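You operate a simulated robot arm through the tools that you are given. There is no shell and no other tool. Be economical: measure what you need, move in short steps, check, and stop when the job is done.

Carry out the task below with a simulated robot arm. There is one attempt and no reset: what you move stays moved.

Task
Take the green filter from the top of the wall bench and leave it on the top of the low shelf. Put the 5 teal filter from the top of the plywood bench on the top of the dark chest and the 10 teal filter on the top of the service bench. Take the dark red cap marked "75" from the top of the plywood bench and put it on the yellow square on the plywood bench. Open the upper chest drawer, take the yellow can from the top of the plywood bench and put it in the inside of the upper chest drawer, then shut the drawer. Do these in any order. Set down upright: green filter, teal filter, yellow can.

Only the result counts: the job must be done as asked and must still hold three seconds after the hand-in. Knocking over, shifting, dropping, spilling or breaking anything else fails it. A push-on lid holds only when it is set on centred and level and pressed home; a screw cap is set on level and turned clockwise until tight.

Robot
A 7-joint arm with a vacuum gripper on a trunk, on a base that drives. Base frame: it is fixed to the floor where the robot stands at the start and does not move with it; the origin is under the middle of the robot, x ahead of it, y to its left, z up; the surface under the hand at the start is at about z = 900. Readings come in mm, degrees, newtons and seconds.
With the tool pointing down near the work surface it reaches from about 100 to 800 mm from the robot's upright axis, wherever it stands. Its first joint turns from -166.0 to 166.0 degrees. Places, roughly: dark red cap [-9250, -4500, 750]; green filter [500, 250, 1000]; inside of the upper chest drawer [-10500, -4700, 600]; teal filter [-9250, -4750, 1000]; top of the dark chest [-10500, -4700, 900]; top of the low shelf (111x24 cm) [760, -1000, 960]; top of the service bench (58x20 cm) [-7980, -2440, 800]; upper chest drawer [-10500, -4600, 600]; yellow can [-8750, -4750, 1000]; yellow square on the plywood bench (34x25 cm) [-9840, -4560, 860]. Payload 1.88 kg.
Tool frame: the origin (TCP) lies in the middle of the cups' lips, and z points out of the cups. The gripper has 1 cup of 32 mm across, covering 32 by 32 mm (tool x, y); the bellows give 14 mm. With the vacuum on, a cup seals on a smooth face that it is pressed against (1 to 4 N); it does not hold porous or soft things. The pull reaches 41 N.
Orientation is that of the tool frame in the base frame, as a unit quaternion [w, x, y, z]. With the cups facing straight down, the tool's x points along the base's -x, its y along +y and its z along -z.

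Tools
- The arm moves only by the tool servo_tool. Its argument "series" is a list of rows, each a list of 7 numbers: the shift along the base's x, y, z in units of 300 mm (1.0 is 300 mm), then the turn, a rotation vector about the base's x, y, z in units of 180 degrees (1.0 is 180 degrees), then the vacuum: 1 switches it on, -1 off. In form: [[tx, ty, tz, wx, wy, wz, valve], ...]. A call has 1 to 8 rows; each row is the pose to reach, as a shift and turn from the pose commanded when the call began. A call with a number of a shift or a turn outside -1 to 1 is refused whole. Each row takes 0.2 s and may step no farther than 50 mm and 8.6 degrees from the row before; otherwise, or with a gripper value out of range, the whole call is refused. Where a pose cannot be reached the arm comes as near as it can. A force on the tool above 40 N (or 10 N above the force at the start of the call, whichever is more), or a blocked arm, ends the call early, and 0.2 s more pass. The pull builds up within a second once a cup has sealed. Time passes only in rows, and 0.2 s behind the last, so rows that repeat a pose give it time. It gives the time, the measured TCP pose, the force on the tool (base axes) and the pull of the vacuum at its end, in the units of the frame above (readings bear some noise), with the torque about the TCP (base axes, N m) and any sound that the robot's microphone picked up.
- Cameras (640 x 400 px; columns grow to the right, rows downward): "scene" is now at [21.1, 137.3, 1542]; the picture's right is [-0.30, -0.95, 0.00], its down [-0.55, 0.17, -0.82] and it looks along [0.78, -0.24, -0.58] (base axes); focal length 296 px, centre (320, 200). "wrist" rides on the gripper at [82, 14, -216] in the tool frame; the picture's right is [-0.17, 0.99, 0.00], its down [-0.91, -0.15, -0.37] and it looks along [-0.37, -0.06, 0.93] (tool axes); focal length 243 px, centre (320, 200). There is no depth. A picture from a camera that has moved, and an enlarged one, comes with that camera's place and axes in the base frame and with its lens. The place of the scene camera against the robot may be out by one fixed shift of up to 12 mm in any direction.
- snapshot(camera): a new picture of that camera. The clock stands still meanwhile.
- raise_lower(by): slides the trunk up (or, below 0, down) by that many mm; the arm and the scene camera ride with it, the base frame stays. It gives what a move gives, with no picture.
- roll_base(legs): drives the robot by 1 to 6 legs, each [ahead, left, turn to the left] in mm, mm and degrees, along the robot's own axes; the way and the turn of a leg run together, so that a leg with both is an arc; at most 1500 mm and 180 degrees a leg. The arm and the cameras ride along, it lands a little off, and it stops where it bumps. It gives what a move gives.
- turn_head(pan, tilt): turns the head with the scene camera to pan (to the left, within 155 degrees either way) and tilt (down, from -29 to 69), counted from straight ahead of the robot. It gives what a move gives.
- zoom(camera, box): a new picture of the part [left, top, right, bottom] of that camera's present view, enlarged. The clock stands still meanwhile.
- job_done(): hands the job in; it is judged then, once.

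Work in short steps. Places have to be worked out from the pictures, the camera data and where the tool is seen: move nearer, look again, correct. Check each grasp and each placing, and mend what went wrong. You have 186 turns and 144 pictures in all, those below and enlarged ones among them. Switch the vacuum off and draw the arm clear of the work before you hand the job in, unless the task says otherwise; then end with one line.

The tools are called after "Emit:" as a command line: name --pt "numbers of a row" for each row, then --argument value for the rest, lists and objects as JSON in quotes. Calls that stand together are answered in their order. servo_tool: Moves the arm, as the interface text tells. Its arguments: {"type":"object","properties":{"series":{"type":"array","items":{"type":"array","items":{"type":"number"}}}},"required":["series"]} The other tools are called the same way: raise_lower (by) slides the trunk up or down; roll_base (legs) drives the base; turn_head (pan, tilt) turns the head that bears the scene camera; snapshot (camera) takes a picture; zoom (camera, box) takes an enlarged picture of a part of a camera's view; job_done () hands the job in.

At the start:

```text
t: 0.0
eef_pos: [419.2, 190.5, 1208.6]
tool_rot: [0.0, 0.0, 1.0, 0.001]
ft_force: [0.1, 0.2, 0.0]
torque: [0.0, 0.02, -0.01]
pull: 0.1
trunk travel left (down, up): [-475.0, 115.0]
robot x, y, heading: [-4.2, -1.7, 0.0]
head pan, tilt: [-17.3, 35.3]
```

scene: 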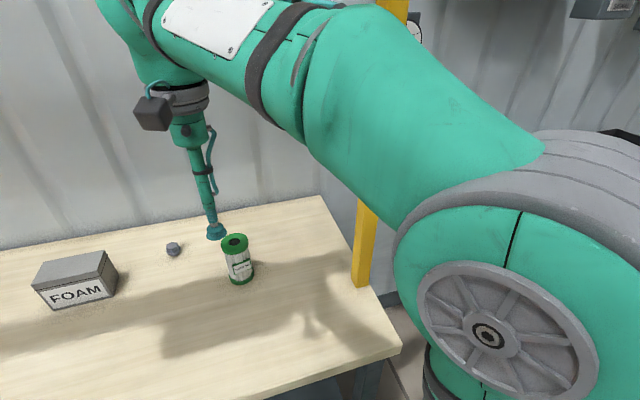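
wrist: 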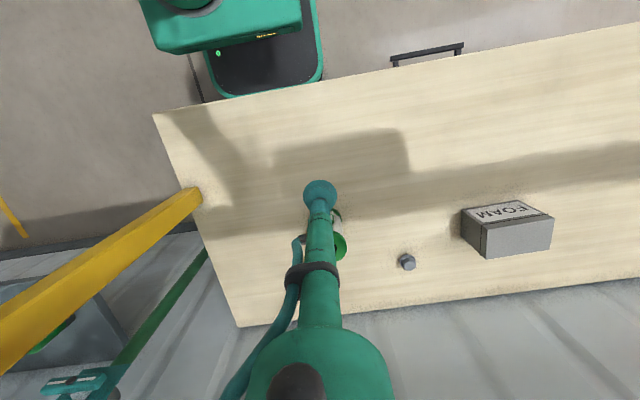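

I start by enlarging the green filter in the scene view to see its top and fix its place.

Emit:
zoom --camera "scene" --box '[140, 200, 300, 300]'

Emit:
zoom --camera "wrist" --box '[270, 160, 430, 280]'

Emit:
turn_head --pan -60 --tilt 30

Emit:
snapshot --camera "scene"

```text
4.00 times, centred on (220, 250) of scene
camera zoom: at [21.1, 137.3, 1542.0], right [-0.3, -0.95, 0.0], down [-0.55, 0.17, -0.82], along [0.78, -0.24, -0.58], focal length 1186 px, centre (720, 0)
```

zoom: 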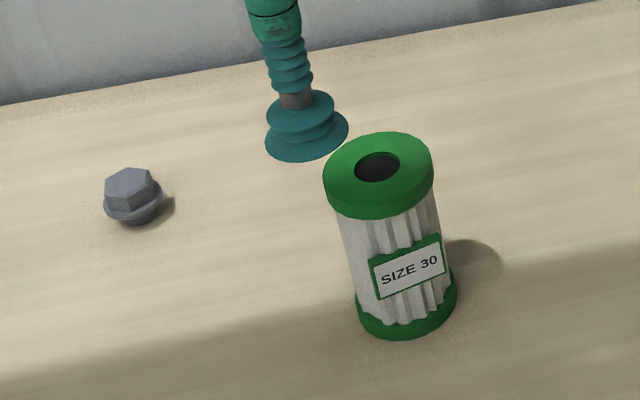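

```text
3.33 times, centred on (350, 220) of wrist
camera zoom: at [336.3, 204.6, 1424.8], right [0.17, 0.99, 0.0], down [0.91, -0.15, 0.37], along [0.37, -0.06, -0.93], focal length 809 px, centre (220, 133)
```

zoom: 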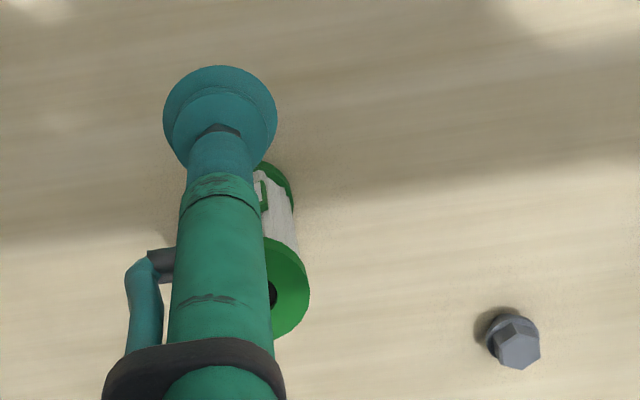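

```text
t: 1.1
eef_pos: [417.7, 190.2, 1208.4]
tool_rot: [0.0, 0.0, 1.0, 0.0]
ft_force: [0.6, 0.2, -0.2]
torque: [-0.01, 0.01, 0.0]
pull: 0.1
trunk travel left (down, up): [-475.0, 115.0]
robot x, y, heading: [-1.2, -2.9, -0.1]
head pan, tilt: [-60.0, 30.0]
```

```text
139 pictures are left
camera scene: at [-17.5, 85.1, 1550.3], right [-0.87, -0.5, 0.0], down [-0.25, 0.43, -0.87], along [0.43, -0.75, -0.5], focal length 296 px, centre (320, 200)
```

scene: 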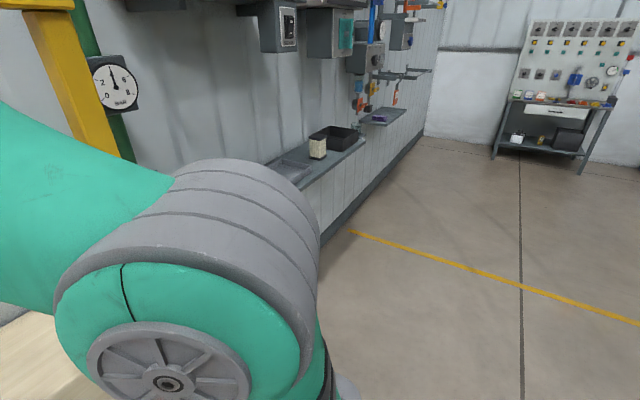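

The low shelf appears on the wall to the right. I enlarge it, then look back at the filter's top close-up.

Emit:
zoom --camera "scene" --box '[250, 100, 410, 200]'

Emit:
turn_head --pan -10 --tilt 40

Emit:
snapshot --camera "scene"

```text
4.00 times, centred on (330, 150) of scene
camera zoom: at [-17.5, 85.1, 1550.3], right [-0.87, -0.5, 0.0], down [-0.25, 0.43, -0.87], along [0.43, -0.75, -0.5], focal length 1186 px, centre (280, 400)
```

zoom: 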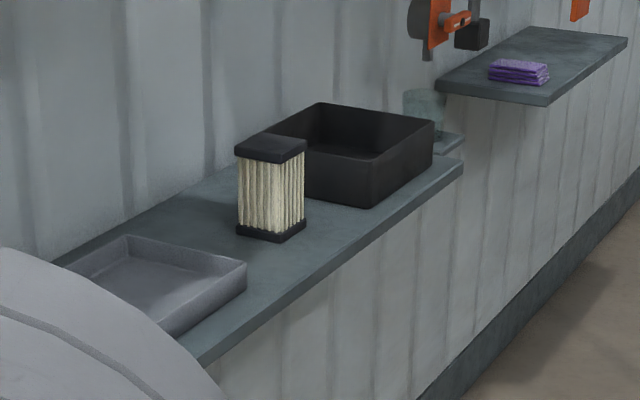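

```text
t: 2.3
eef_pos: [418.0, 190.6, 1209.3]
tool_rot: [0.0, 0.0, 1.0, 0.0]
ft_force: [0.7, -0.3, -0.8]
torque: [0.01, 0.0, 0.0]
pull: 0.1
trunk travel left (down, up): [-475.0, 115.0]
robot x, y, heading: [0.8, 0.7, 0.2]
head pan, tilt: [-10.0, 40.0]
```

```text
137 pictures are left
camera scene: at [20.9, 148.6, 1534.9], right [-0.17, -0.98, 0.0], down [-0.63, 0.11, -0.77], along [0.75, -0.13, -0.64], focal length 296 px, centre (320, 200)
```

scene: 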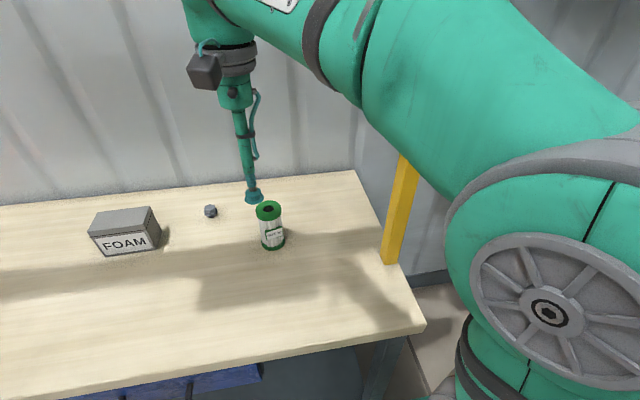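

Now a strong enlargement of the filter.

Emit:
zoom --camera "scene" --box '[238, 194, 302, 254]'

```text
6.67 times, centred on (270, 224) of scene
camera zoom: at [20.9, 148.6, 1534.9], right [-0.17, -0.98, 0.0], down [-0.63, 0.11, -0.77], along [0.75, -0.13, -0.64], focal length 1976 px, centre (653, 40)
```

zoom: 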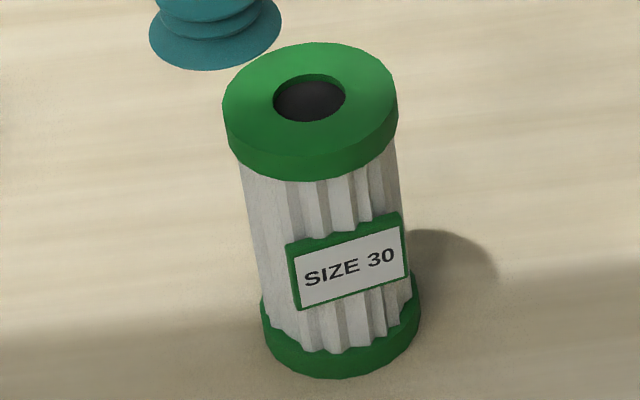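

The filter's top is a ring about 67 mm across with a ~28 mm recess, standing near (596, 185), top at z≈1029. I move the cup above it, somewhat higher, to judge centring with the wrist camera.

Emit:
servo_tool --pt "0.15 0 0 0 0 0 -1" --pt "0.3 0 -0.05 0 0 0 -1" --pt "0.45 -0.01 -0.15 0 0 0 -1" --pt "0.593 -0.02 -0.25 0 0 0 -1" --pt "0.593 -0.02 -0.4 0 0 0 -1" --pt "0.593 -0.02 -0.45 0 0 0 -1"

Emit:
snapshot --camera "wrist"

Emit:
zoom --camera "scene" --box '[238, 174, 302, 214]'

```text
refused: row 3 steps farther than a row can; nothing moved
```

```text
135 pictures are left
camera wrist: at [336.3, 204.6, 1424.8], right [0.17, 0.99, 0.0], down [0.91, -0.15, 0.37], along [0.37, -0.06, -0.93], focal length 243 px, centre (320, 200)
```

wrist: 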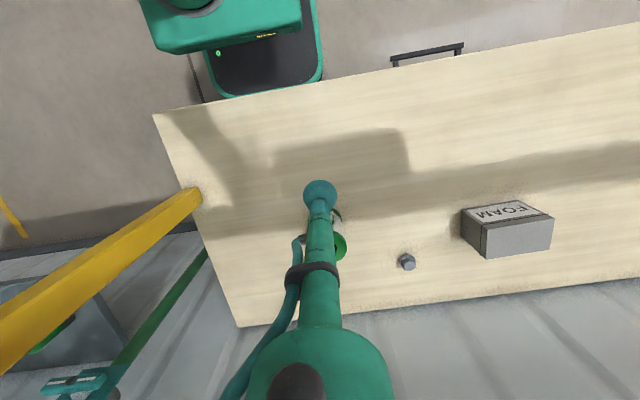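

```text
10.00 times, centred on (270, 194) of scene
camera zoom: at [20.9, 148.6, 1534.9], right [-0.17, -0.98, 0.0], down [-0.63, 0.11, -0.77], along [0.75, -0.13, -0.64], focal length 2964 px, centre (820, 260)
```

zoom: 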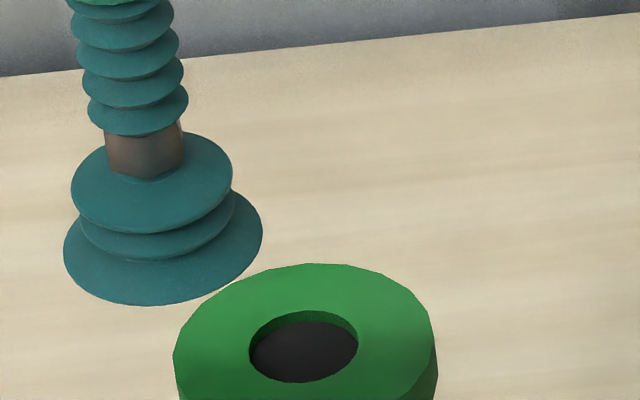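

Step too long; I split it finer.

Emit:
servo_tool --pt "0.15 0 0 0 0 0 -1" --pt "0.3 0 -0.05 0 0 0 -1" --pt "0.44 -0.01 -0.1 0 0 0 -1" --pt "0.57 -0.02 -0.15 0 0 0 -1" --pt "0.593 -0.02 -0.28 0 0 0 -1" --pt "0.593 -0.02 -0.4 0 0 0 -1" --pt "0.593 -0.02 -0.45 0 0 0 -1"

Emit:
zoom --camera "wrist" --box '[270, 150, 370, 220]'

Emit:
zoom --camera "scene" --box '[238, 174, 302, 214]'

```text
t: 3.2
eef_pos: [424.9, 207.0, 1211.3]
tool_rot: [-0.008, -0.036, 0.999, 0.017]
ft_force: [0.5, -0.6, 0.9]
torque: [0.07, 0.04, -0.02]
pull: 0.1
trunk travel left (down, up): [-475.0, 115.0]
robot x, y, heading: [-30.9, 34.5, 4.6]
head pan, tilt: [-10.0, 40.0]
stopped in row 4: the arm was blocked; the commanded pose is now the measured one
```

```text
5.71 times, centred on (320, 185) of wrist
camera zoom: at [345.6, 208.1, 1428.8], right [0.09, 1.0, 0.03], down [0.93, -0.1, 0.36], along [0.36, -0.01, -0.93], focal length 1386 px, centre (320, 286)
```

zoom: 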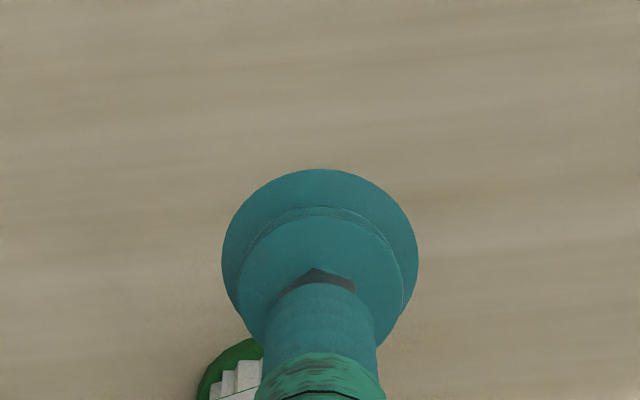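

```text
10.00 times, centred on (270, 194) of scene
camera zoom: at [-253.5, 160.4, 1548.9], right [-0.09, -1.0, -0.03], down [-0.51, 0.07, -0.85], along [0.85, -0.06, -0.52], focal length 2964 px, centre (820, 260)
```

zoom: 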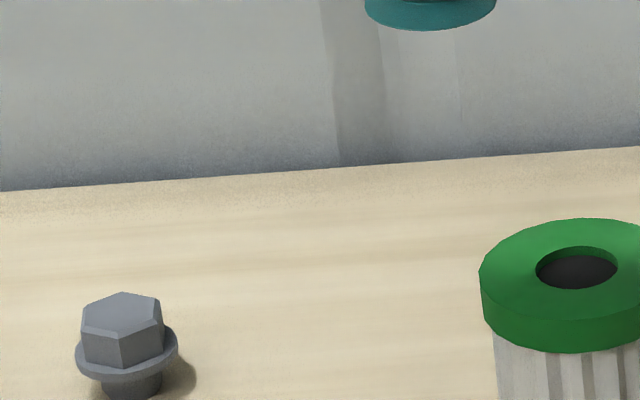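

The arm got blocked and the robot seems to have been pushed back. I look at what happened.

Emit:
snapshot --camera "scene"

Emit:
snapshot --camera "wrist"

```text
131 pictures are left
camera scene: at [-253.5, 160.4, 1548.9], right [-0.09, -1.0, -0.03], down [-0.51, 0.07, -0.85], along [0.85, -0.06, -0.52], focal length 296 px, centre (320, 200)
```

scene: 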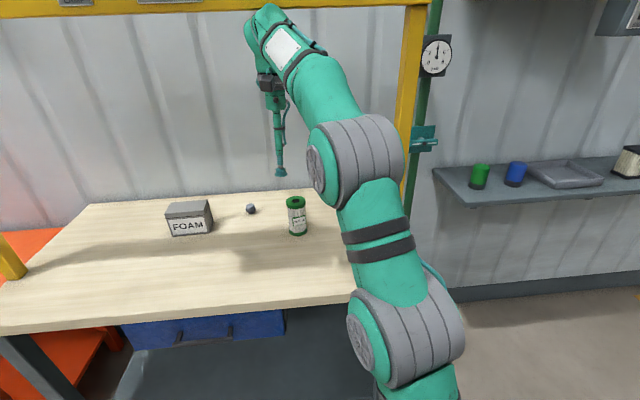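

```text
130 pictures are left
camera wrist: at [345.6, 208.1, 1428.8], right [0.09, 1.0, 0.03], down [0.93, -0.1, 0.36], along [0.36, -0.01, -0.93], focal length 243 px, centre (320, 200)
```

wrist: 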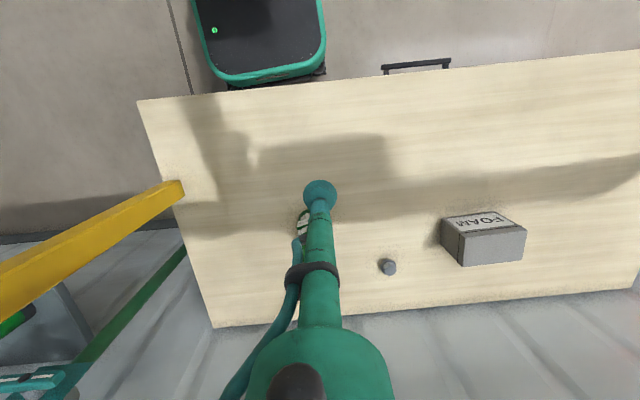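

The wrist hit the yellow overhead beam (x≈480, z≈1570) and tipped the robot back a bit. I draw the arm back slowly so it settles.

Emit:
servo_tool --pt "-0.1 0 0 0 0 0 -1" --pt "-0.2 0 0 0 0 0 -1" --pt "-0.3 0 -0.02 0 0 0 -1" --pt "-0.3 0 -0.02 0 0 0 -1" --pt "-0.3 0 -0.02 0 0 0 -1"

Emit:
snapshot --camera "scene"

```text
t: 3.6
eef_pos: [423.4, 194.7, 1208.5]
tool_rot: [-0.016, -0.035, 0.999, -0.002]
ft_force: [0.1, -0.9, -0.3]
torque: [-0.03, 0.01, -0.02]
pull: 0.1
trunk travel left (down, up): [-475.0, 115.0]
robot x, y, heading: [-50.3, 46.6, 6.5]
head pan, tilt: [-10.0, 40.0]
stopped in row 1: the arm was blocked; the commanded pose is now the measured one
```

```text
129 pictures are left
camera scene: at [-280.0, 175.1, 1546.6], right [-0.06, -1.0, -0.03], down [-0.51, 0.05, -0.86], along [0.86, -0.04, -0.52], focal length 296 px, centre (320, 200)
```

scene: 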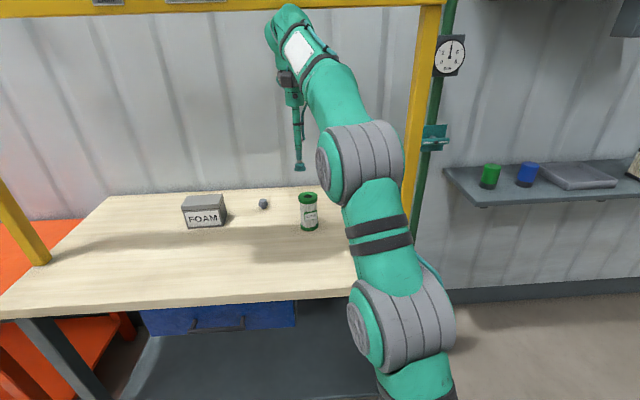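

Blocked going backward as well, perhaps because the base is still rocking. I wait in place to let it settle.

Emit:
servo_tool --pt "0 0 0 0 0 0 -1" --pt "0 0 0 0 0 0 -1" --pt "0 0 0 0 0 0 -1" --pt "0 0 0 0 0 0 -1"

Emit:
snapshot --camera "scene"

```text
t: 3.9
eef_pos: [425.6, 189.7, 1210.4]
tool_rot: [-0.014, -0.039, 0.999, -0.011]
ft_force: [-0.7, -0.5, -1.1]
torque: [0.02, 0.0, -0.01]
pull: 0.1
trunk travel left (down, up): [-475.0, 115.0]
robot x, y, heading: [-67.8, 69.9, 8.5]
head pan, tilt: [-10.0, 40.0]
stopped in row 1: the arm was blocked; the commanded pose is now the measured one
```

```text
128 pictures are left
camera scene: at [-305.4, 181.6, 1546.1], right [-0.03, -1.0, -0.03], down [-0.51, 0.04, -0.86], along [0.86, -0.01, -0.51], focal length 296 px, centre (320, 200)
```

scene: 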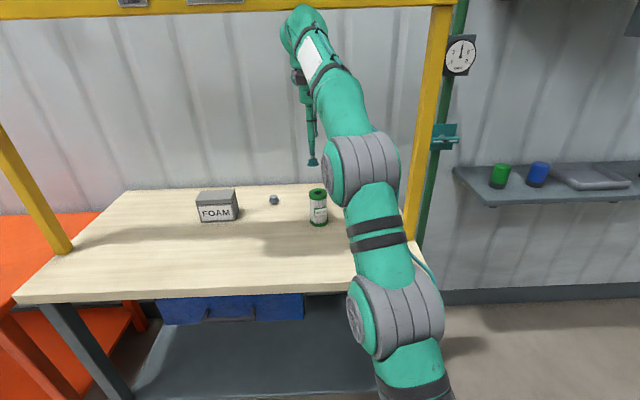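

The robot is leaning back with its arm pressing the beam. I back the base away a little to free it.

Emit:
roll_base --legs '[[-150, 0, 0]]'

Emit:
snapshot --camera "scene"

```text
t: 4.6
eef_pos: [630.0, 221.7, 1030.0]
tool_rot: [-0.129, -0.029, 0.991, -0.023]
ft_force: [-4.6, -2.1, 2.9]
torque: [0.49, -0.86, -0.08]
pull: 0.1
trunk travel left (down, up): [-475.0, 115.0]
robot x, y, heading: [-56.0, 85.5, 7.5]
head pan, tilt: [-10.0, 40.0]
stopped in leg 1: the robot was blocked; the commanded pose is now the measured one
```

```text
127 pictures are left
camera scene: at [-59.9, 234.1, 1534.6], right [-0.04, -1.0, 0.0], down [-0.64, 0.03, -0.77], along [0.77, -0.03, -0.64], focal length 296 px, centre (320, 200)
```

scene: 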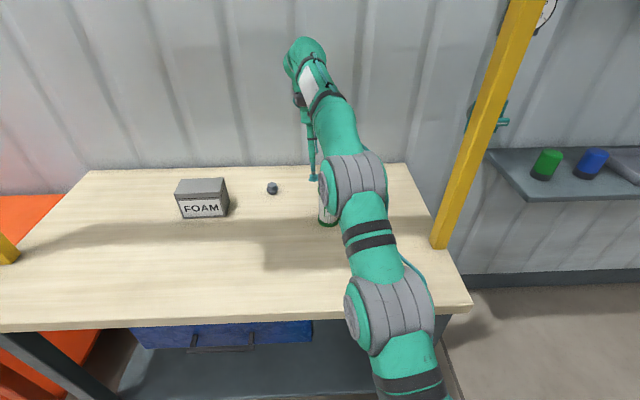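

The robot stands level again, with the cup now at (630, 222, 1030), close to the filter. I check with the wrist camera before moving.

Emit:
snapshot --camera "wrist"

Emit:
zoom --camera "scene" --box '[270, 130, 390, 240]'

```text
126 pictures are left
camera wrist: at [603.9, 243.6, 1259.9], right [0.1, 0.99, -0.08], down [0.99, -0.09, 0.13], along [0.12, -0.09, -0.99], focal length 243 px, centre (320, 200)
```

wrist: 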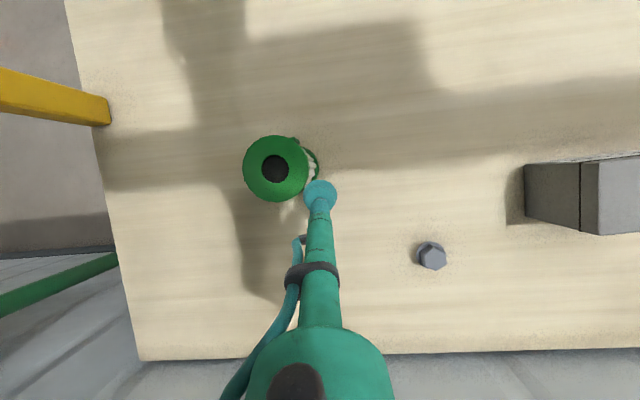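

```text
3.64 times, centred on (330, 185) of scene
camera zoom: at [-59.9, 234.1, 1534.6], right [-0.04, -1.0, 0.0], down [-0.64, 0.03, -0.77], along [0.77, -0.03, -0.64], focal length 1078 px, centre (284, 254)
```

zoom: 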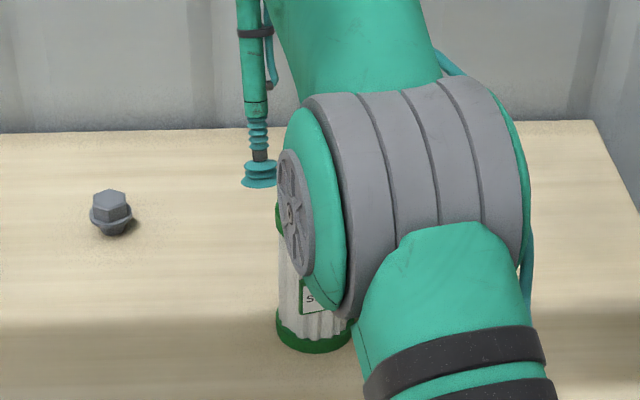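

Fortunately the filter is untouched (still at ≈(598,183)). I move the cup away to +y, up a bit, and straighten the tool.

Emit:
servo_tool --pt "0 0.06 0.03 0 0 0 -1" --pt "0 0.1 0.1 0.005 -0.03 -0.006 -1" --pt "0 0.1 0.15 0.01 -0.06 -0.012 -1" --pt "0 0.1 0.15 0.0146 -0.083 -0.0185 -1" --pt "0 0.1 0.15 0.0146 -0.083 -0.0185 -1"

Emit:
snapshot --camera "wrist"

Emit:
snapshot --camera "scene"

```text
t: 5.8
eef_pos: [623.9, 253.5, 1072.3]
tool_rot: [-0.003, -0.005, 1.0, -0.002]
ft_force: [-0.3, 0.0, 0.1]
torque: [0.01, -0.03, 0.0]
pull: 0.1
out of reach, approached as far as the arm can: row 1
trunk travel left (down, up): [-475.0, 115.0]
robot x, y, heading: [-62.6, 78.1, 7.9]
head pan, tilt: [-10.0, 40.0]
```

```text
124 pictures are left
camera wrist: at [542.3, 266.9, 1288.5], right [0.16, 0.99, 0.0], down [0.92, -0.14, 0.37], along [0.37, -0.06, -0.93], focal length 243 px, centre (320, 200)
```

wrist: 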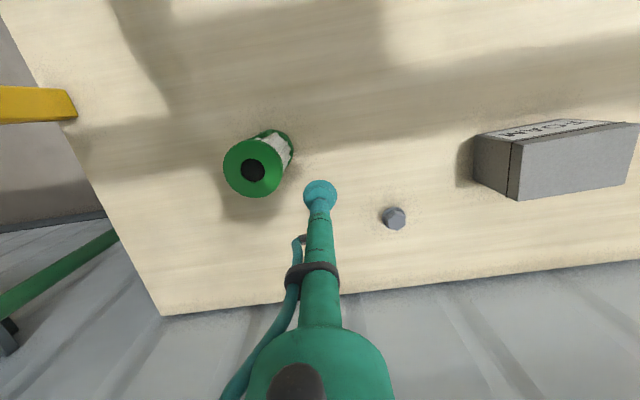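

```text
123 pictures are left
camera scene: at [-64.1, 227.3, 1534.9], right [-0.03, -1.0, 0.0], down [-0.64, 0.02, -0.77], along [0.77, -0.03, -0.64], focal length 296 px, centre (320, 200)
```

scene: 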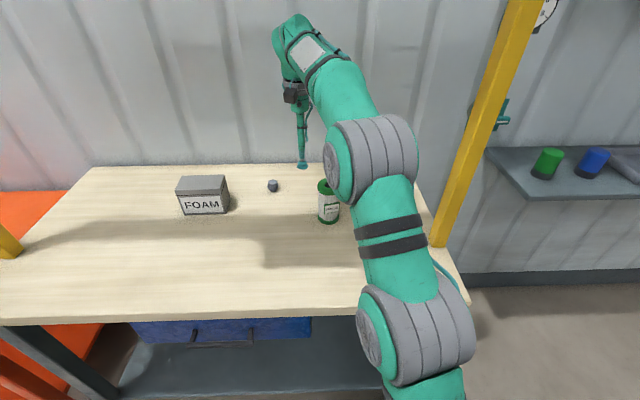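

Stable now. Filter top centre measured at (598, 182, 1029). I move the cup over it at z≈1045 and check centring.

Emit:
servo_tool --pt "-0.03 -0.12 0 0 0 0 -1" --pt "-0.086 -0.238 0 0 0 0 -1" --pt "-0.086 -0.238 -0.09 0 0 0 -1" --pt "-0.086 -0.238 -0.09 0 0 0 -1"

Emit:
zoom --camera "wrist" --box '[260, 130, 380, 250]'

Emit:
zoom --camera "scene" --box '[290, 150, 370, 230]'

```text
t: 6.8
eef_pos: [596.0, 180.5, 1046.9]
tool_rot: [-0.003, -0.006, 1.0, -0.001]
ft_force: [-0.5, 0.4, 0.1]
torque: [-0.02, -0.02, -0.02]
pull: 0.0
trunk travel left (down, up): [-475.0, 115.0]
robot x, y, heading: [-62.2, 76.6, 8.0]
head pan, tilt: [-10.0, 40.0]
```

```text
3.33 times, centred on (320, 190) of wrist
camera zoom: at [515.3, 194.4, 1261.9], right [0.16, 0.99, 0.0], down [0.92, -0.14, 0.37], along [0.37, -0.06, -0.93], focal length 809 px, centre (320, 233)
```

zoom: 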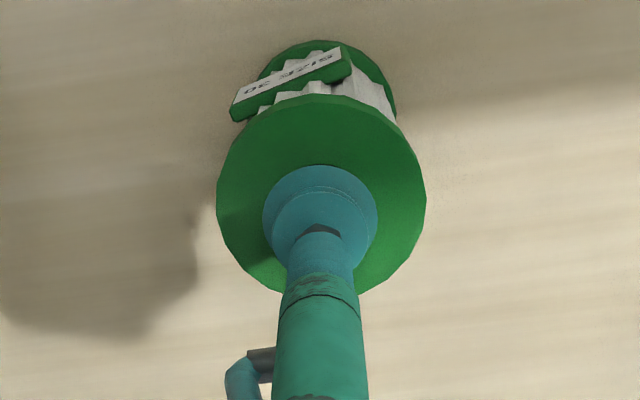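

```text
5.00 times, centred on (330, 190) of scene
camera zoom: at [-63.9, 227.3, 1534.9], right [-0.03, -1.0, 0.0], down [-0.64, 0.02, -0.77], along [0.77, -0.03, -0.64], focal length 1482 px, centre (270, 250)
```

zoom: 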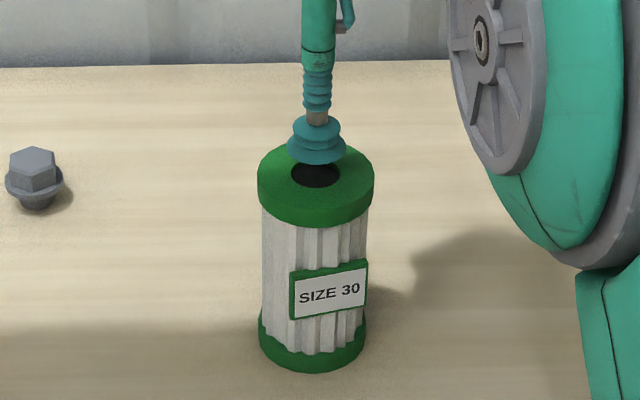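

Rim and cup nearly centred: I judge the filter axis at about (594, 181.5). I shift by (-2, +1), descend with vacuum on and watch the pull.

Emit:
servo_tool --pt "-0.007 0.004 -0.04 0 0 0 1" --pt "-0.007 0.004 -0.057 0 0 0 1" --pt "-0.007 0.004 -0.063 0 0 0 1" --pt "-0.007 0.004 -0.068 0 0 0 1" --pt "-0.007 0.004 -0.068 0 0 0 1" --pt "-0.007 0.004 -0.068 0 0 0 1"

```text
t: 8.2
eef_pos: [594.6, 182.3, 1025.8]
tool_rot: [-0.003, -0.005, 1.0, -0.002]
ft_force: [-0.7, 0.1, 0.8]
torque: [0.05, 0.02, 0.02]
pull: 40.4
trunk travel left (down, up): [-475.0, 115.0]
robot x, y, heading: [-65.0, 79.5, 8.1]
head pan, tilt: [-10.0, 40.0]
```

Pull 40 N: sealed. I lift 45 mm gently and check.

Emit:
servo_tool --pt "0 0 0.03 0 0 0 1" --pt "0 0 0.06 0 0 0 1" --pt "0 0 0.1 0 0 0 1" --pt "0 0 0.15 0 0 0 1" --pt "0 0 0.15 0 0 0 1"

Emit:
snapshot --camera "scene"

```text
t: 9.4
eef_pos: [595.0, 181.7, 1068.8]
tool_rot: [-0.004, -0.006, 1.0, -0.001]
ft_force: [-0.8, -0.5, -1.7]
torque: [0.0, 0.05, 0.02]
pull: 41.1
trunk travel left (down, up): [-475.0, 115.0]
robot x, y, heading: [-62.9, 78.3, 8.1]
head pan, tilt: [-10.0, 40.0]
```

```text
120 pictures are left
camera scene: at [-64.3, 227.2, 1534.9], right [-0.03, -1.0, 0.0], down [-0.64, 0.02, -0.77], along [0.77, -0.03, -0.64], focal length 296 px, centre (320, 200)
```

scene: 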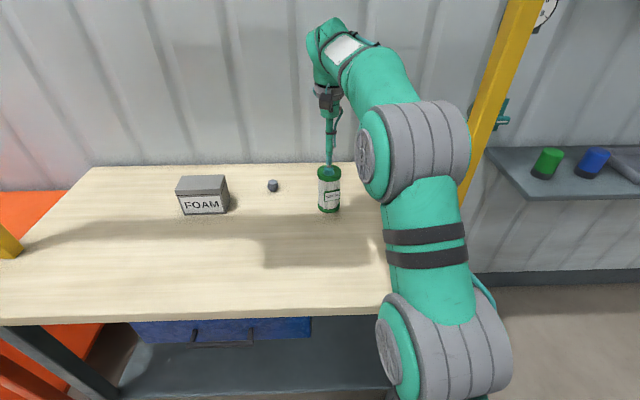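

The filter hangs well. I back straight out (−x) from under the beam.

Emit:
roll_base --legs '[[-250, 35, 0], [-250, 35, 0]]'

Emit:
turn_head --pan -45 --tilt 20

Emit:
snapshot --camera "scene"

```text
t: 12.7
eef_pos: [90.6, 181.5, 1070.3]
tool_rot: [-0.003, -0.005, 1.0, -0.001]
ft_force: [1.8, 0.0, -3.2]
torque: [-0.01, -0.02, 0.0]
pull: 40.7
trunk travel left (down, up): [-475.0, 115.0]
robot x, y, heading: [-569.4, 73.4, 8.2]
head pan, tilt: [-10.0, 40.0]
```

```text
t: 13.7
eef_pos: [91.1, 181.4, 1069.0]
tool_rot: [-0.002, -0.005, 1.0, -0.002]
ft_force: [-0.8, 1.1, -1.9]
torque: [0.02, 0.03, 0.05]
pull: 41.1
trunk travel left (down, up): [-475.0, 115.0]
robot x, y, heading: [-569.8, 76.6, 8.3]
head pan, tilt: [-45.0, 20.0]
```

```text
119 pictures are left
camera scene: at [-579.8, 172.5, 1566.3], right [-0.6, -0.8, 0.0], down [-0.27, 0.21, -0.94], along [0.75, -0.56, -0.34], focal length 296 px, centre (320, 200)
```

scene: 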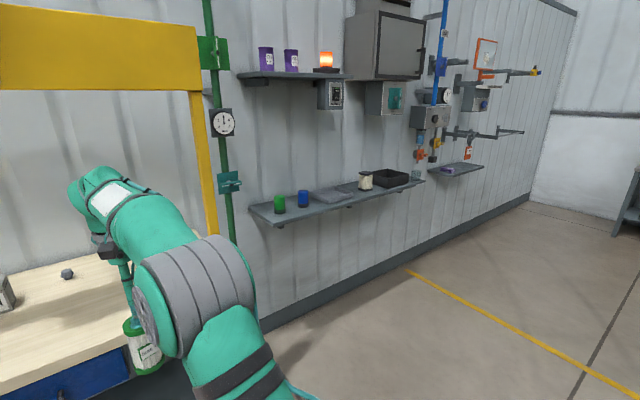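

Clear of the bench. I enlarge the low shelf to find a free spot.

Emit:
zoom --camera "scene" --box '[230, 140, 450, 250]'

```text
2.91 times, centred on (340, 195) of scene
camera zoom: at [-579.8, 172.5, 1566.3], right [-0.6, -0.8, 0.0], down [-0.27, 0.21, -0.94], along [0.75, -0.56, -0.34], focal length 862 px, centre (262, 214)
```

zoom: 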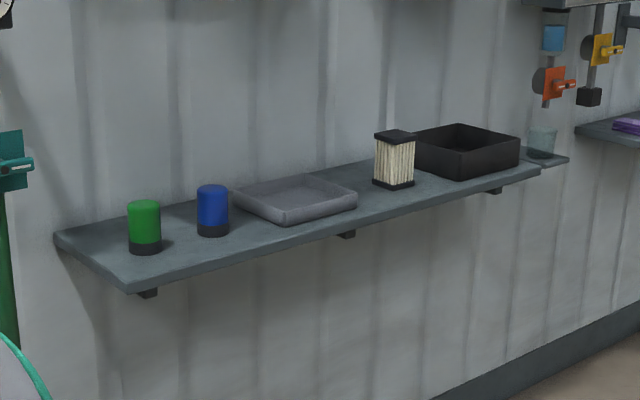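

Between the green and blue cylinders at about (690, −617) there's good room. I raise the arm, drive right and then forward to just short of the shelf.

Emit:
servo_tool --pt "0 0 0.1 0 0 0 1" --pt "0 0 0.2 0 0 0 1" --pt "0 0 0.3 0 0 0 1" --pt "0 0 0.3 0 0 0 1"

Emit:
roll_base --legs '[[0, -438, 0], [0, -438, 0], [330, 0, 0]]'

Emit:
turn_head --pan 10 --tilt 35

Emit:
snapshot --camera "scene"

Emit:
snapshot --camera "wrist"

```text
t: 14.7
eef_pos: [90.0, 180.0, 1160.3]
tool_rot: [-0.003, -0.006, 1.0, -0.002]
ft_force: [0.5, -0.2, -2.5]
torque: [0.02, 0.03, -0.02]
pull: 41.2
trunk travel left (down, up): [-475.0, 115.0]
robot x, y, heading: [-570.5, 75.3, 8.2]
head pan, tilt: [-45.0, 20.0]
```

```text
t: 21.4
eef_pos: [542.2, -633.0, 1159.3]
tool_rot: [-0.003, -0.011, 1.0, -0.002]
ft_force: [-0.3, 0.4, -2.4]
torque: [-0.04, 0.02, 0.01]
pull: 40.0
trunk travel left (down, up): [-475.0, 115.0]
robot x, y, heading: [-114.6, -748.1, 8.7]
head pan, tilt: [-45.0, 20.0]
```

```text
t: 22.7
eef_pos: [542.3, -632.8, 1160.2]
tool_rot: [-0.002, -0.011, 1.0, -0.002]
ft_force: [0.4, -0.5, -1.4]
torque: [0.01, 0.02, 0.02]
pull: 40.4
trunk travel left (down, up): [-475.0, 115.0]
robot x, y, heading: [-114.0, -745.4, 8.5]
head pan, tilt: [10.0, 35.0]
```

```text
117 pictures are left
camera scene: at [-118.1, -565.3, 1542.5], right [0.32, -0.95, 0.0], down [-0.54, -0.18, -0.82], along [0.78, 0.26, -0.57], focal length 296 px, centre (320, 200)
```

scene: 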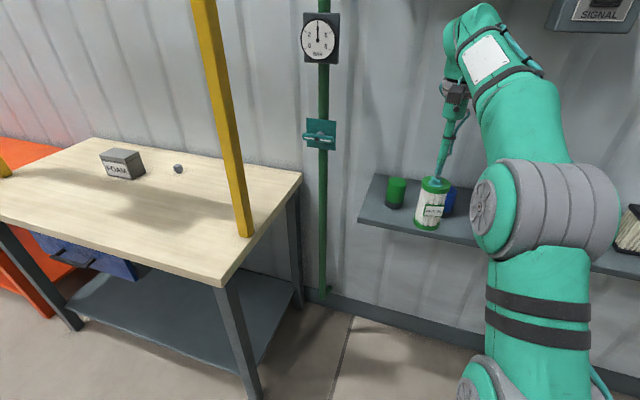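

```text
116 pictures are left
camera wrist: at [461.3, -619.3, 1376.3], right [0.14, 0.99, 0.0], down [0.92, -0.13, 0.37], along [0.37, -0.06, -0.93], focal length 243 px, centre (320, 200)
```

wrist: 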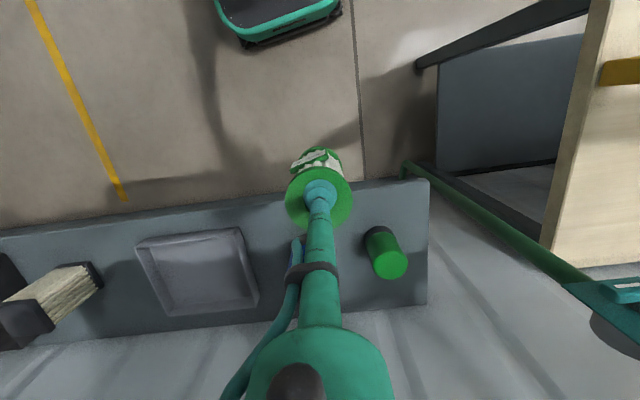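

Caps: green ≈(725,−540), blue ≈(740,−693); shelf front edge ≈x 622. I drive 100 mm ahead, then shift the arm to about (685,−617) and look.

Emit:
roll_base --legs '[[100, 0, 0]]'

Emit:
snapshot --camera "wrist"

Emit:
turn_head --pan 0 --tilt 35

Emit:
snapshot --camera "scene"

```text
t: 23.8
eef_pos: [641.8, -616.0, 1158.9]
tool_rot: [-0.004, -0.011, 1.0, -0.002]
ft_force: [0.4, -1.3, -2.6]
torque: [0.03, 0.0, 0.0]
pull: 39.9
trunk travel left (down, up): [-475.0, 115.0]
robot x, y, heading: [-16.2, -728.8, 8.7]
head pan, tilt: [10.0, 35.0]
```

```text
115 pictures are left
camera wrist: at [559.9, -604.0, 1375.8], right [0.14, 0.99, 0.0], down [0.92, -0.13, 0.37], along [0.36, -0.06, -0.93], focal length 243 px, centre (320, 200)
```

wrist: 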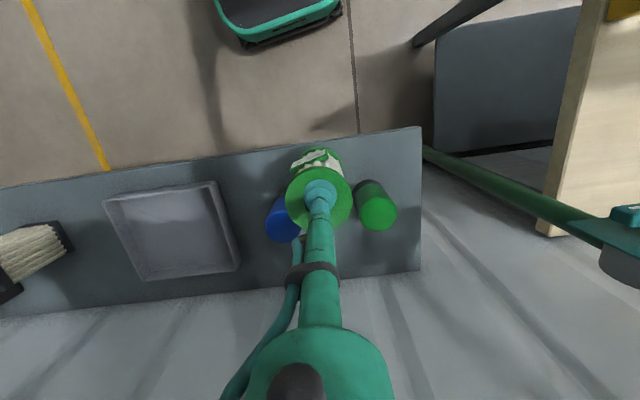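

```text
t: 24.6
eef_pos: [641.2, -617.4, 1159.0]
tool_rot: [-0.003, -0.012, 1.0, -0.002]
ft_force: [-1.2, 0.2, -2.4]
torque: [-0.03, -0.01, 0.05]
pull: 40.5
trunk travel left (down, up): [-475.0, 115.0]
robot x, y, heading: [-18.4, -733.9, 8.8]
head pan, tilt: [0.0, 35.0]
```

```text
114 pictures are left
camera scene: at [-16.3, -565.0, 1542.5], right [0.15, -0.99, 0.0], down [-0.57, -0.09, -0.82], along [0.81, 0.13, -0.57], focal length 296 px, centre (320, 200)
```

scene: 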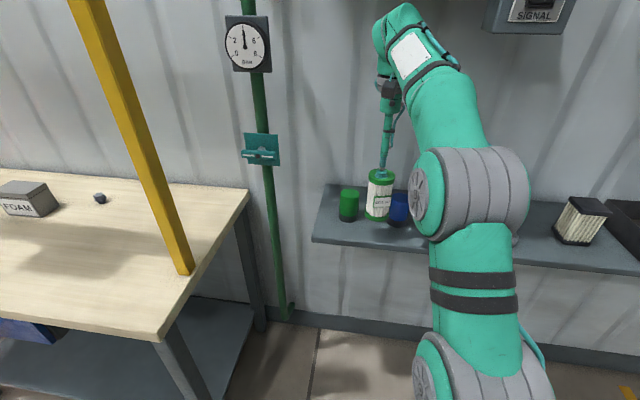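

Refined caps at (716,−543) and (713,−682), so I target (660,−613), clear of both and of the edge. I shift and lower partway, then check.

Emit:
servo_tool --pt "0.03 0.005 0 0 0 0 1" --pt "0.062 0.013 -0.05 0 0 0 1" --pt "0.062 0.013 -0.13 0 0 0 1" --pt "0.062 0.013 -0.18 0 0 0 1" --pt "0.062 0.013 -0.18 0 0 0 1"

Emit:
snapshot --camera "wrist"

Emit:
zoom --camera "scene" --box '[300, 140, 460, 260]'

```text
t: 25.8
eef_pos: [660.0, -614.2, 1106.6]
tool_rot: [-0.002, -0.012, 1.0, -0.002]
ft_force: [-0.6, 0.4, -2.4]
torque: [0.02, 0.01, -0.05]
pull: 40.2
trunk travel left (down, up): [-475.0, 115.0]
robot x, y, heading: [-20.2, -728.8, 9.0]
head pan, tilt: [0.0, 35.0]
```

```text
113 pictures are left
camera wrist: at [578.6, -600.2, 1321.7], right [0.14, 0.99, 0.0], down [0.92, -0.13, 0.37], along [0.37, -0.06, -0.93], focal length 243 px, centre (320, 200)
```

wrist: 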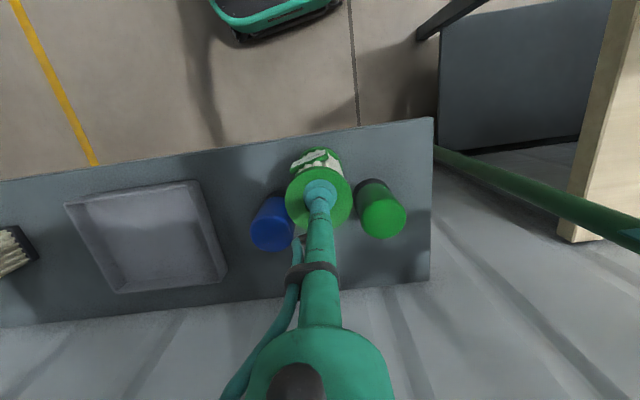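

```text
3.33 times, centred on (380, 200) of scene
camera zoom: at [-16.2, -565.0, 1542.5], right [0.15, -0.99, 0.0], down [-0.57, -0.09, -0.82], along [0.81, 0.12, -0.57], focal length 988 px, centre (120, 200)
```

zoom: 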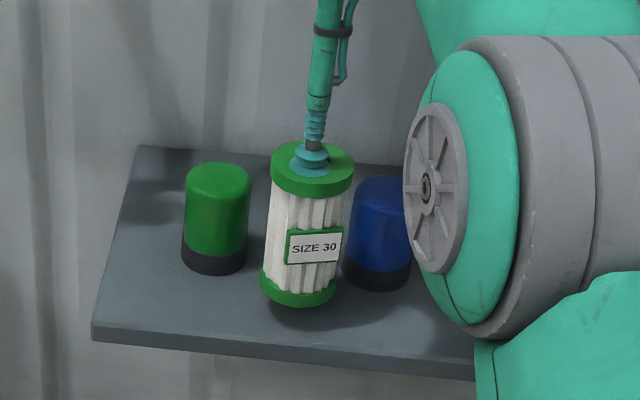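

Clearances are about 25 mm to both caps. I lower slowly until contact shows in the force.

Emit:
servo_tool --pt "0 0 -0.03 0 0 0 1" --pt "0 0 -0.055 0 0 0 1" --pt "0 0 -0.065 0 0 0 1" --pt "0 0 -0.072 0 0 0 1" --pt "0 0 -0.072 0 0 0 1"

```text
t: 26.9
eef_pos: [658.9, -612.9, 1084.0]
tool_rot: [-0.003, -0.012, 1.0, -0.002]
ft_force: [0.3, 0.3, -2.7]
torque: [-0.01, 0.0, 0.01]
pull: 41.0
trunk travel left (down, up): [-475.0, 115.0]
robot x, y, heading: [-17.7, -730.7, 8.6]
head pan, tilt: [0.0, 35.0]
```

No contact yet; I continue in 2 mm steps.

Emit:
servo_tool --pt "0 0 -0.007 0 0 0 1" --pt "0 0 -0.014 0 0 0 1" --pt "0 0 -0.02 0 0 0 1" --pt "0 0 -0.02 0 0 0 1"

Emit:
zoom --camera "scene" --box '[340, 160, 440, 240]'

```text
t: 27.9
eef_pos: [659.7, -612.7, 1079.0]
tool_rot: [-0.003, -0.012, 1.0, -0.002]
ft_force: [0.2, 0.4, -1.4]
torque: [-0.01, 0.03, 0.0]
pull: 41.1
trunk travel left (down, up): [-475.0, 115.0]
robot x, y, heading: [-20.0, -733.9, 8.6]
head pan, tilt: [0.0, 35.0]
```

```text
5.00 times, centred on (390, 200) of scene
camera zoom: at [-16.3, -565.0, 1542.5], right [0.15, -0.99, 0.0], down [-0.57, -0.09, -0.82], along [0.81, 0.12, -0.57], focal length 1482 px, centre (-30, 200)
```

zoom: 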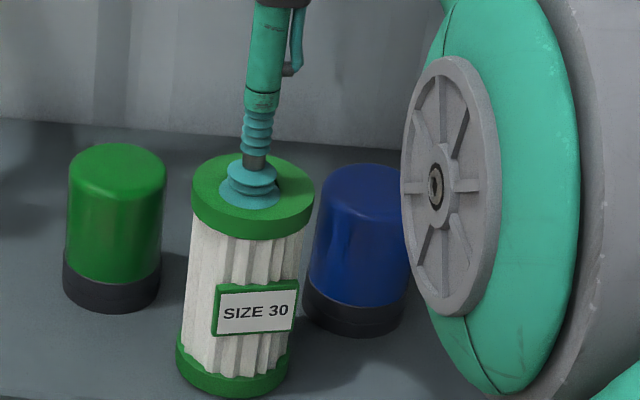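

Still hanging or barely touching; I continue down in small steps.

Emit:
servo_tool --pt "0 0 -0.007 0 0 0 1" --pt "0 0 -0.014 0 0 0 1" --pt "0 0 -0.02 0 0 0 1" --pt "0 0 -0.02 0 0 0 1"

```text
t: 28.9
eef_pos: [658.7, -613.9, 1075.0]
tool_rot: [-0.001, -0.012, 1.0, -0.001]
ft_force: [-0.9, -1.9, 15.9]
torque: [0.1, -0.06, -0.03]
pull: 41.3
trunk travel left (down, up): [-475.0, 115.0]
robot x, y, heading: [-16.0, -730.8, 8.9]
head pan, tilt: [0.0, 35.0]
```

Firm contact (16 N). I ease up 2.5 mm, release, wait for the pull to vanish, then lift.

Emit:
servo_tool --pt "0 0 0.007 0 0 0 1" --pt "0 0 0.008 0 0 0 -1" --pt "0 0 0.008 0 0 0 -1" --pt "0 0 0.008 0 0 0 -1" --pt "0 0 0.008 0 0 0 -1" --pt "0 0 0.008 0 0 0 -1"

```text
t: 30.4
eef_pos: [659.3, -612.7, 1074.4]
tool_rot: [-0.003, -0.011, 1.0, -0.002]
ft_force: [0.0, -0.4, -0.1]
torque: [0.01, 0.01, 0.02]
pull: 0.0
trunk travel left (down, up): [-475.0, 115.0]
robot x, y, heading: [-17.4, -727.6, 8.8]
head pan, tilt: [0.0, 35.0]
```

Released. I lift slowly and then check.

Emit:
servo_tool --pt "0 0 0.03 0 0 0 -1" --pt "0 0 0.1 0 0 0 -1" --pt "0 0 0.22 0 0 0 -1" --pt "0 0 0.3 0 0 0 -1" --pt "-0.1 0 0.3 0 0 0 -1" --pt "-0.25 0 0.3 0 0 0 -1"

Emit:
snapshot --camera "scene"

```text
t: 31.8
eef_pos: [582.3, -612.3, 1165.6]
tool_rot: [-0.002, -0.012, 1.0, -0.001]
ft_force: [-0.2, 0.1, 0.6]
torque: [0.02, -0.02, 0.01]
pull: 0.0
trunk travel left (down, up): [-475.0, 115.0]
robot x, y, heading: [-15.8, -731.1, 8.8]
head pan, tilt: [0.0, 35.0]
```

```text
110 pictures are left
camera scene: at [-17.6, -565.3, 1542.5], right [0.15, -0.99, 0.0], down [-0.57, -0.09, -0.82], along [0.81, 0.12, -0.57], focal length 296 px, centre (320, 200)
```

scene: 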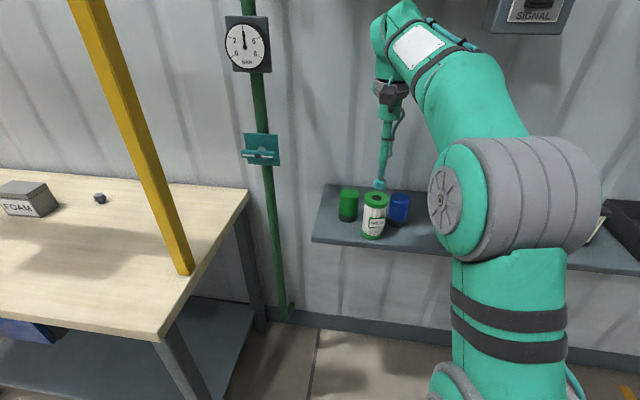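

The green filter stands upright on the shelf. I back off and turn toward the far corner of the hall to see the way.

Emit:
roll_base --legs '[[-700, 0, 0]]'

Emit:
servo_tool --pt "-0.15 0 0.1 0 0 0 -1" --pt "-0.3 0 0.15 0 0 0 -1" --pt "-0.45 0 0.2 0 0 0 -1" --pt "-0.6 0 0.2 0 0 0 -1" --pt "-0.75 0 0.2 0 0 0 -1" --pt "-0.75 0 0.2 0 0 0 -1"

Emit:
turn_head --pan -150 --tilt 15

Emit:
snapshot --camera "scene"

Emit:
turn_head --pan 150 --tilt 15

Emit:
snapshot --camera "scene"

```text
t: 35.6
eef_pos: [-108.5, -719.3, 1164.8]
tool_rot: [-0.002, -0.012, 1.0, -0.002]
ft_force: [0.4, 0.0, -0.2]
torque: [-0.01, 0.02, 0.0]
pull: 0.0
trunk travel left (down, up): [-475.0, 115.0]
robot x, y, heading: [-710.9, -839.4, 8.5]
head pan, tilt: [0.0, 35.0]
```

```text
refused: row 1 steps farther than a row can; nothing moved
```

```text
t: 38.0
eef_pos: [-109.3, -719.0, 1164.1]
tool_rot: [-0.003, -0.011, 1.0, -0.002]
ft_force: [-0.1, -0.6, -0.2]
torque: [0.0, -0.01, 0.01]
pull: 0.1
trunk travel left (down, up): [-475.0, 115.0]
robot x, y, heading: [-708.5, -834.9, 8.6]
head pan, tilt: [-150.0, 15.0]
```

```text
109 pictures are left
camera scene: at [-869.4, -743.6, 1574.5], right [-0.63, 0.78, 0.0], down [0.2, 0.16, -0.97], along [-0.75, -0.6, -0.26], focal length 296 px, centre (320, 200)
```

scene: 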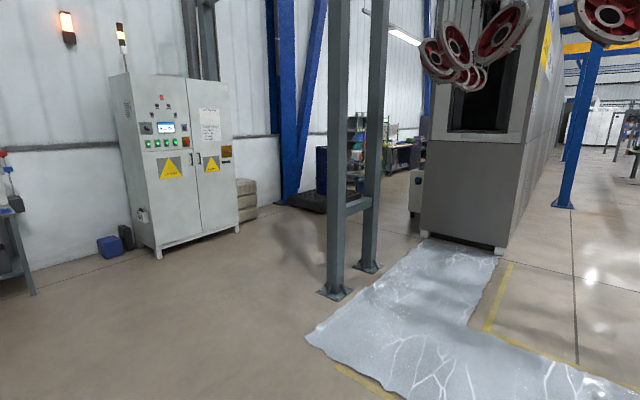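

```text
t: 42.0
eef_pos: [-110.1, -719.9, 1164.2]
tool_rot: [-0.003, -0.011, 1.0, -0.002]
ft_force: [0.4, 0.3, 0.7]
torque: [0.02, -0.01, 0.0]
pull: 0.1
trunk travel left (down, up): [-475.0, 115.0]
robot x, y, heading: [-706.9, -835.8, 8.8]
head pan, tilt: [150.0, 15.0]
```

```text
108 pictures are left
camera scene: at [-883.6, -651.2, 1574.5], right [0.36, 0.93, 0.0], down [0.24, -0.09, -0.97], along [-0.9, 0.35, -0.26], focal length 296 px, centre (320, 200)
```

scene: 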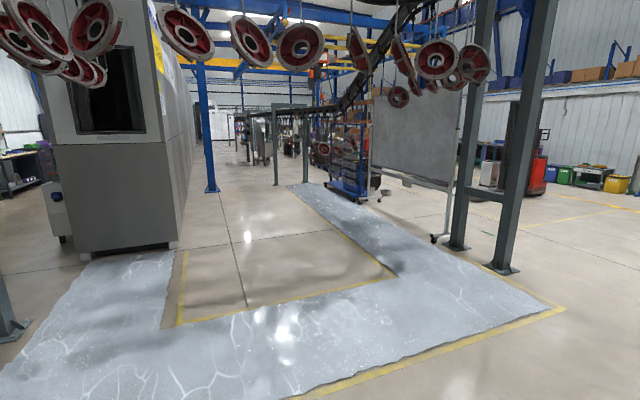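

I map the route: the corridor y≈−3000 between the posts/tunnel (y>−2170) and the cabinet (y<−4200). First I fold the arm in, turn round to face −x.

Emit:
servo_tool --pt "-0.14 0 0.05 0 0 0 -1" --pt "-0.28 0 0.1 0 0 0 -1" --pt "-0.42 0 0.13 0 0 0 -1" --pt "-0.56 0 0.13 0 0 0 -1" --pt "-0.7 0 0.13 0 0 0 -1" --pt "-0.7 0 0.13 0 0 0 -1"

Emit:
turn_head --pan 0 --tilt 15

Emit:
roll_base --legs '[[0, 0, 171.2], [600, 1100, 0], [0, 1100, 0]]'

Emit:
snapshot --camera "scene"

```text
t: 43.4
eef_pos: [-322.2, -719.6, 1203.2]
tool_rot: [-0.004, -0.011, 1.0, -0.002]
ft_force: [-1.7, 0.9, 1.5]
torque: [0.0, -0.03, -0.01]
pull: 0.0
trunk travel left (down, up): [-475.0, 115.0]
robot x, y, heading: [-710.5, -837.1, 8.7]
head pan, tilt: [150.0, 15.0]
```

```text
t: 45.8
eef_pos: [-320.5, -719.5, 1202.6]
tool_rot: [-0.003, -0.012, 1.0, -0.002]
ft_force: [-0.4, 0.4, 0.0]
torque: [0.01, -0.02, -0.03]
pull: 0.0
trunk travel left (down, up): [-475.0, 115.0]
robot x, y, heading: [-707.6, -836.5, 8.8]
head pan, tilt: [0.0, 15.0]
```

```text
t: 64.3
eef_pos: [-1760.5, -3085.3, 1203.1]
tool_rot: [-0.001, 0.997, -0.075, 0.003]
ft_force: [0.0, -0.2, 0.2]
torque: [0.01, 0.01, -0.02]
pull: 0.1
trunk travel left (down, up): [-475.0, 115.0]
robot x, y, heading: [-1358.8, -3034.1, 178.7]
head pan, tilt: [0.0, 15.0]
```

```text
107 pictures are left
camera scene: at [-1396.5, -3198.2, 1574.5], right [0.02, 1.0, 0.0], down [0.26, -0.01, -0.97], along [-0.97, 0.02, -0.26], focal length 296 px, centre (320, 200)
```

scene: 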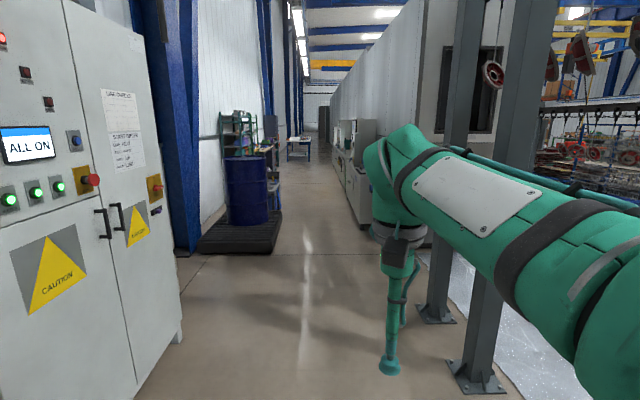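

The corridor is clear: drum pallet edge at y≈−3620, machine side near y≈−2500. I drive 3 m ahead.

Emit:
roll_base --legs '[[1500, 50, 1.3], [1500, 20, 0]]'

Emit:
snapshot --camera "scene"

```text
refused: leg 1 is longer than a leg can be; nothing moved
```

```text
106 pictures are left
camera scene: at [-1396.5, -3198.2, 1574.5], right [0.02, 1.0, 0.0], down [0.26, -0.01, -0.97], along [-0.97, 0.02, -0.26], focal length 296 px, centre (320, 200)
```

scene: 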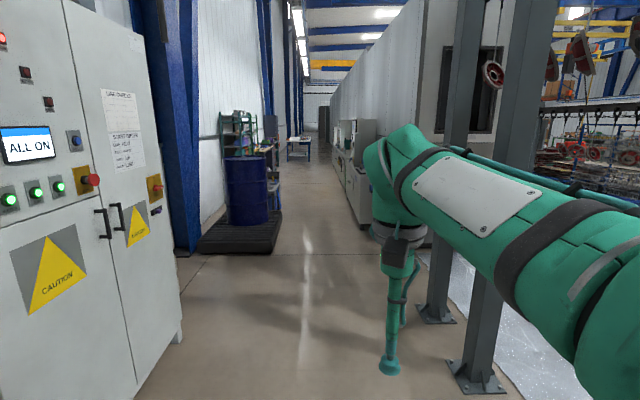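

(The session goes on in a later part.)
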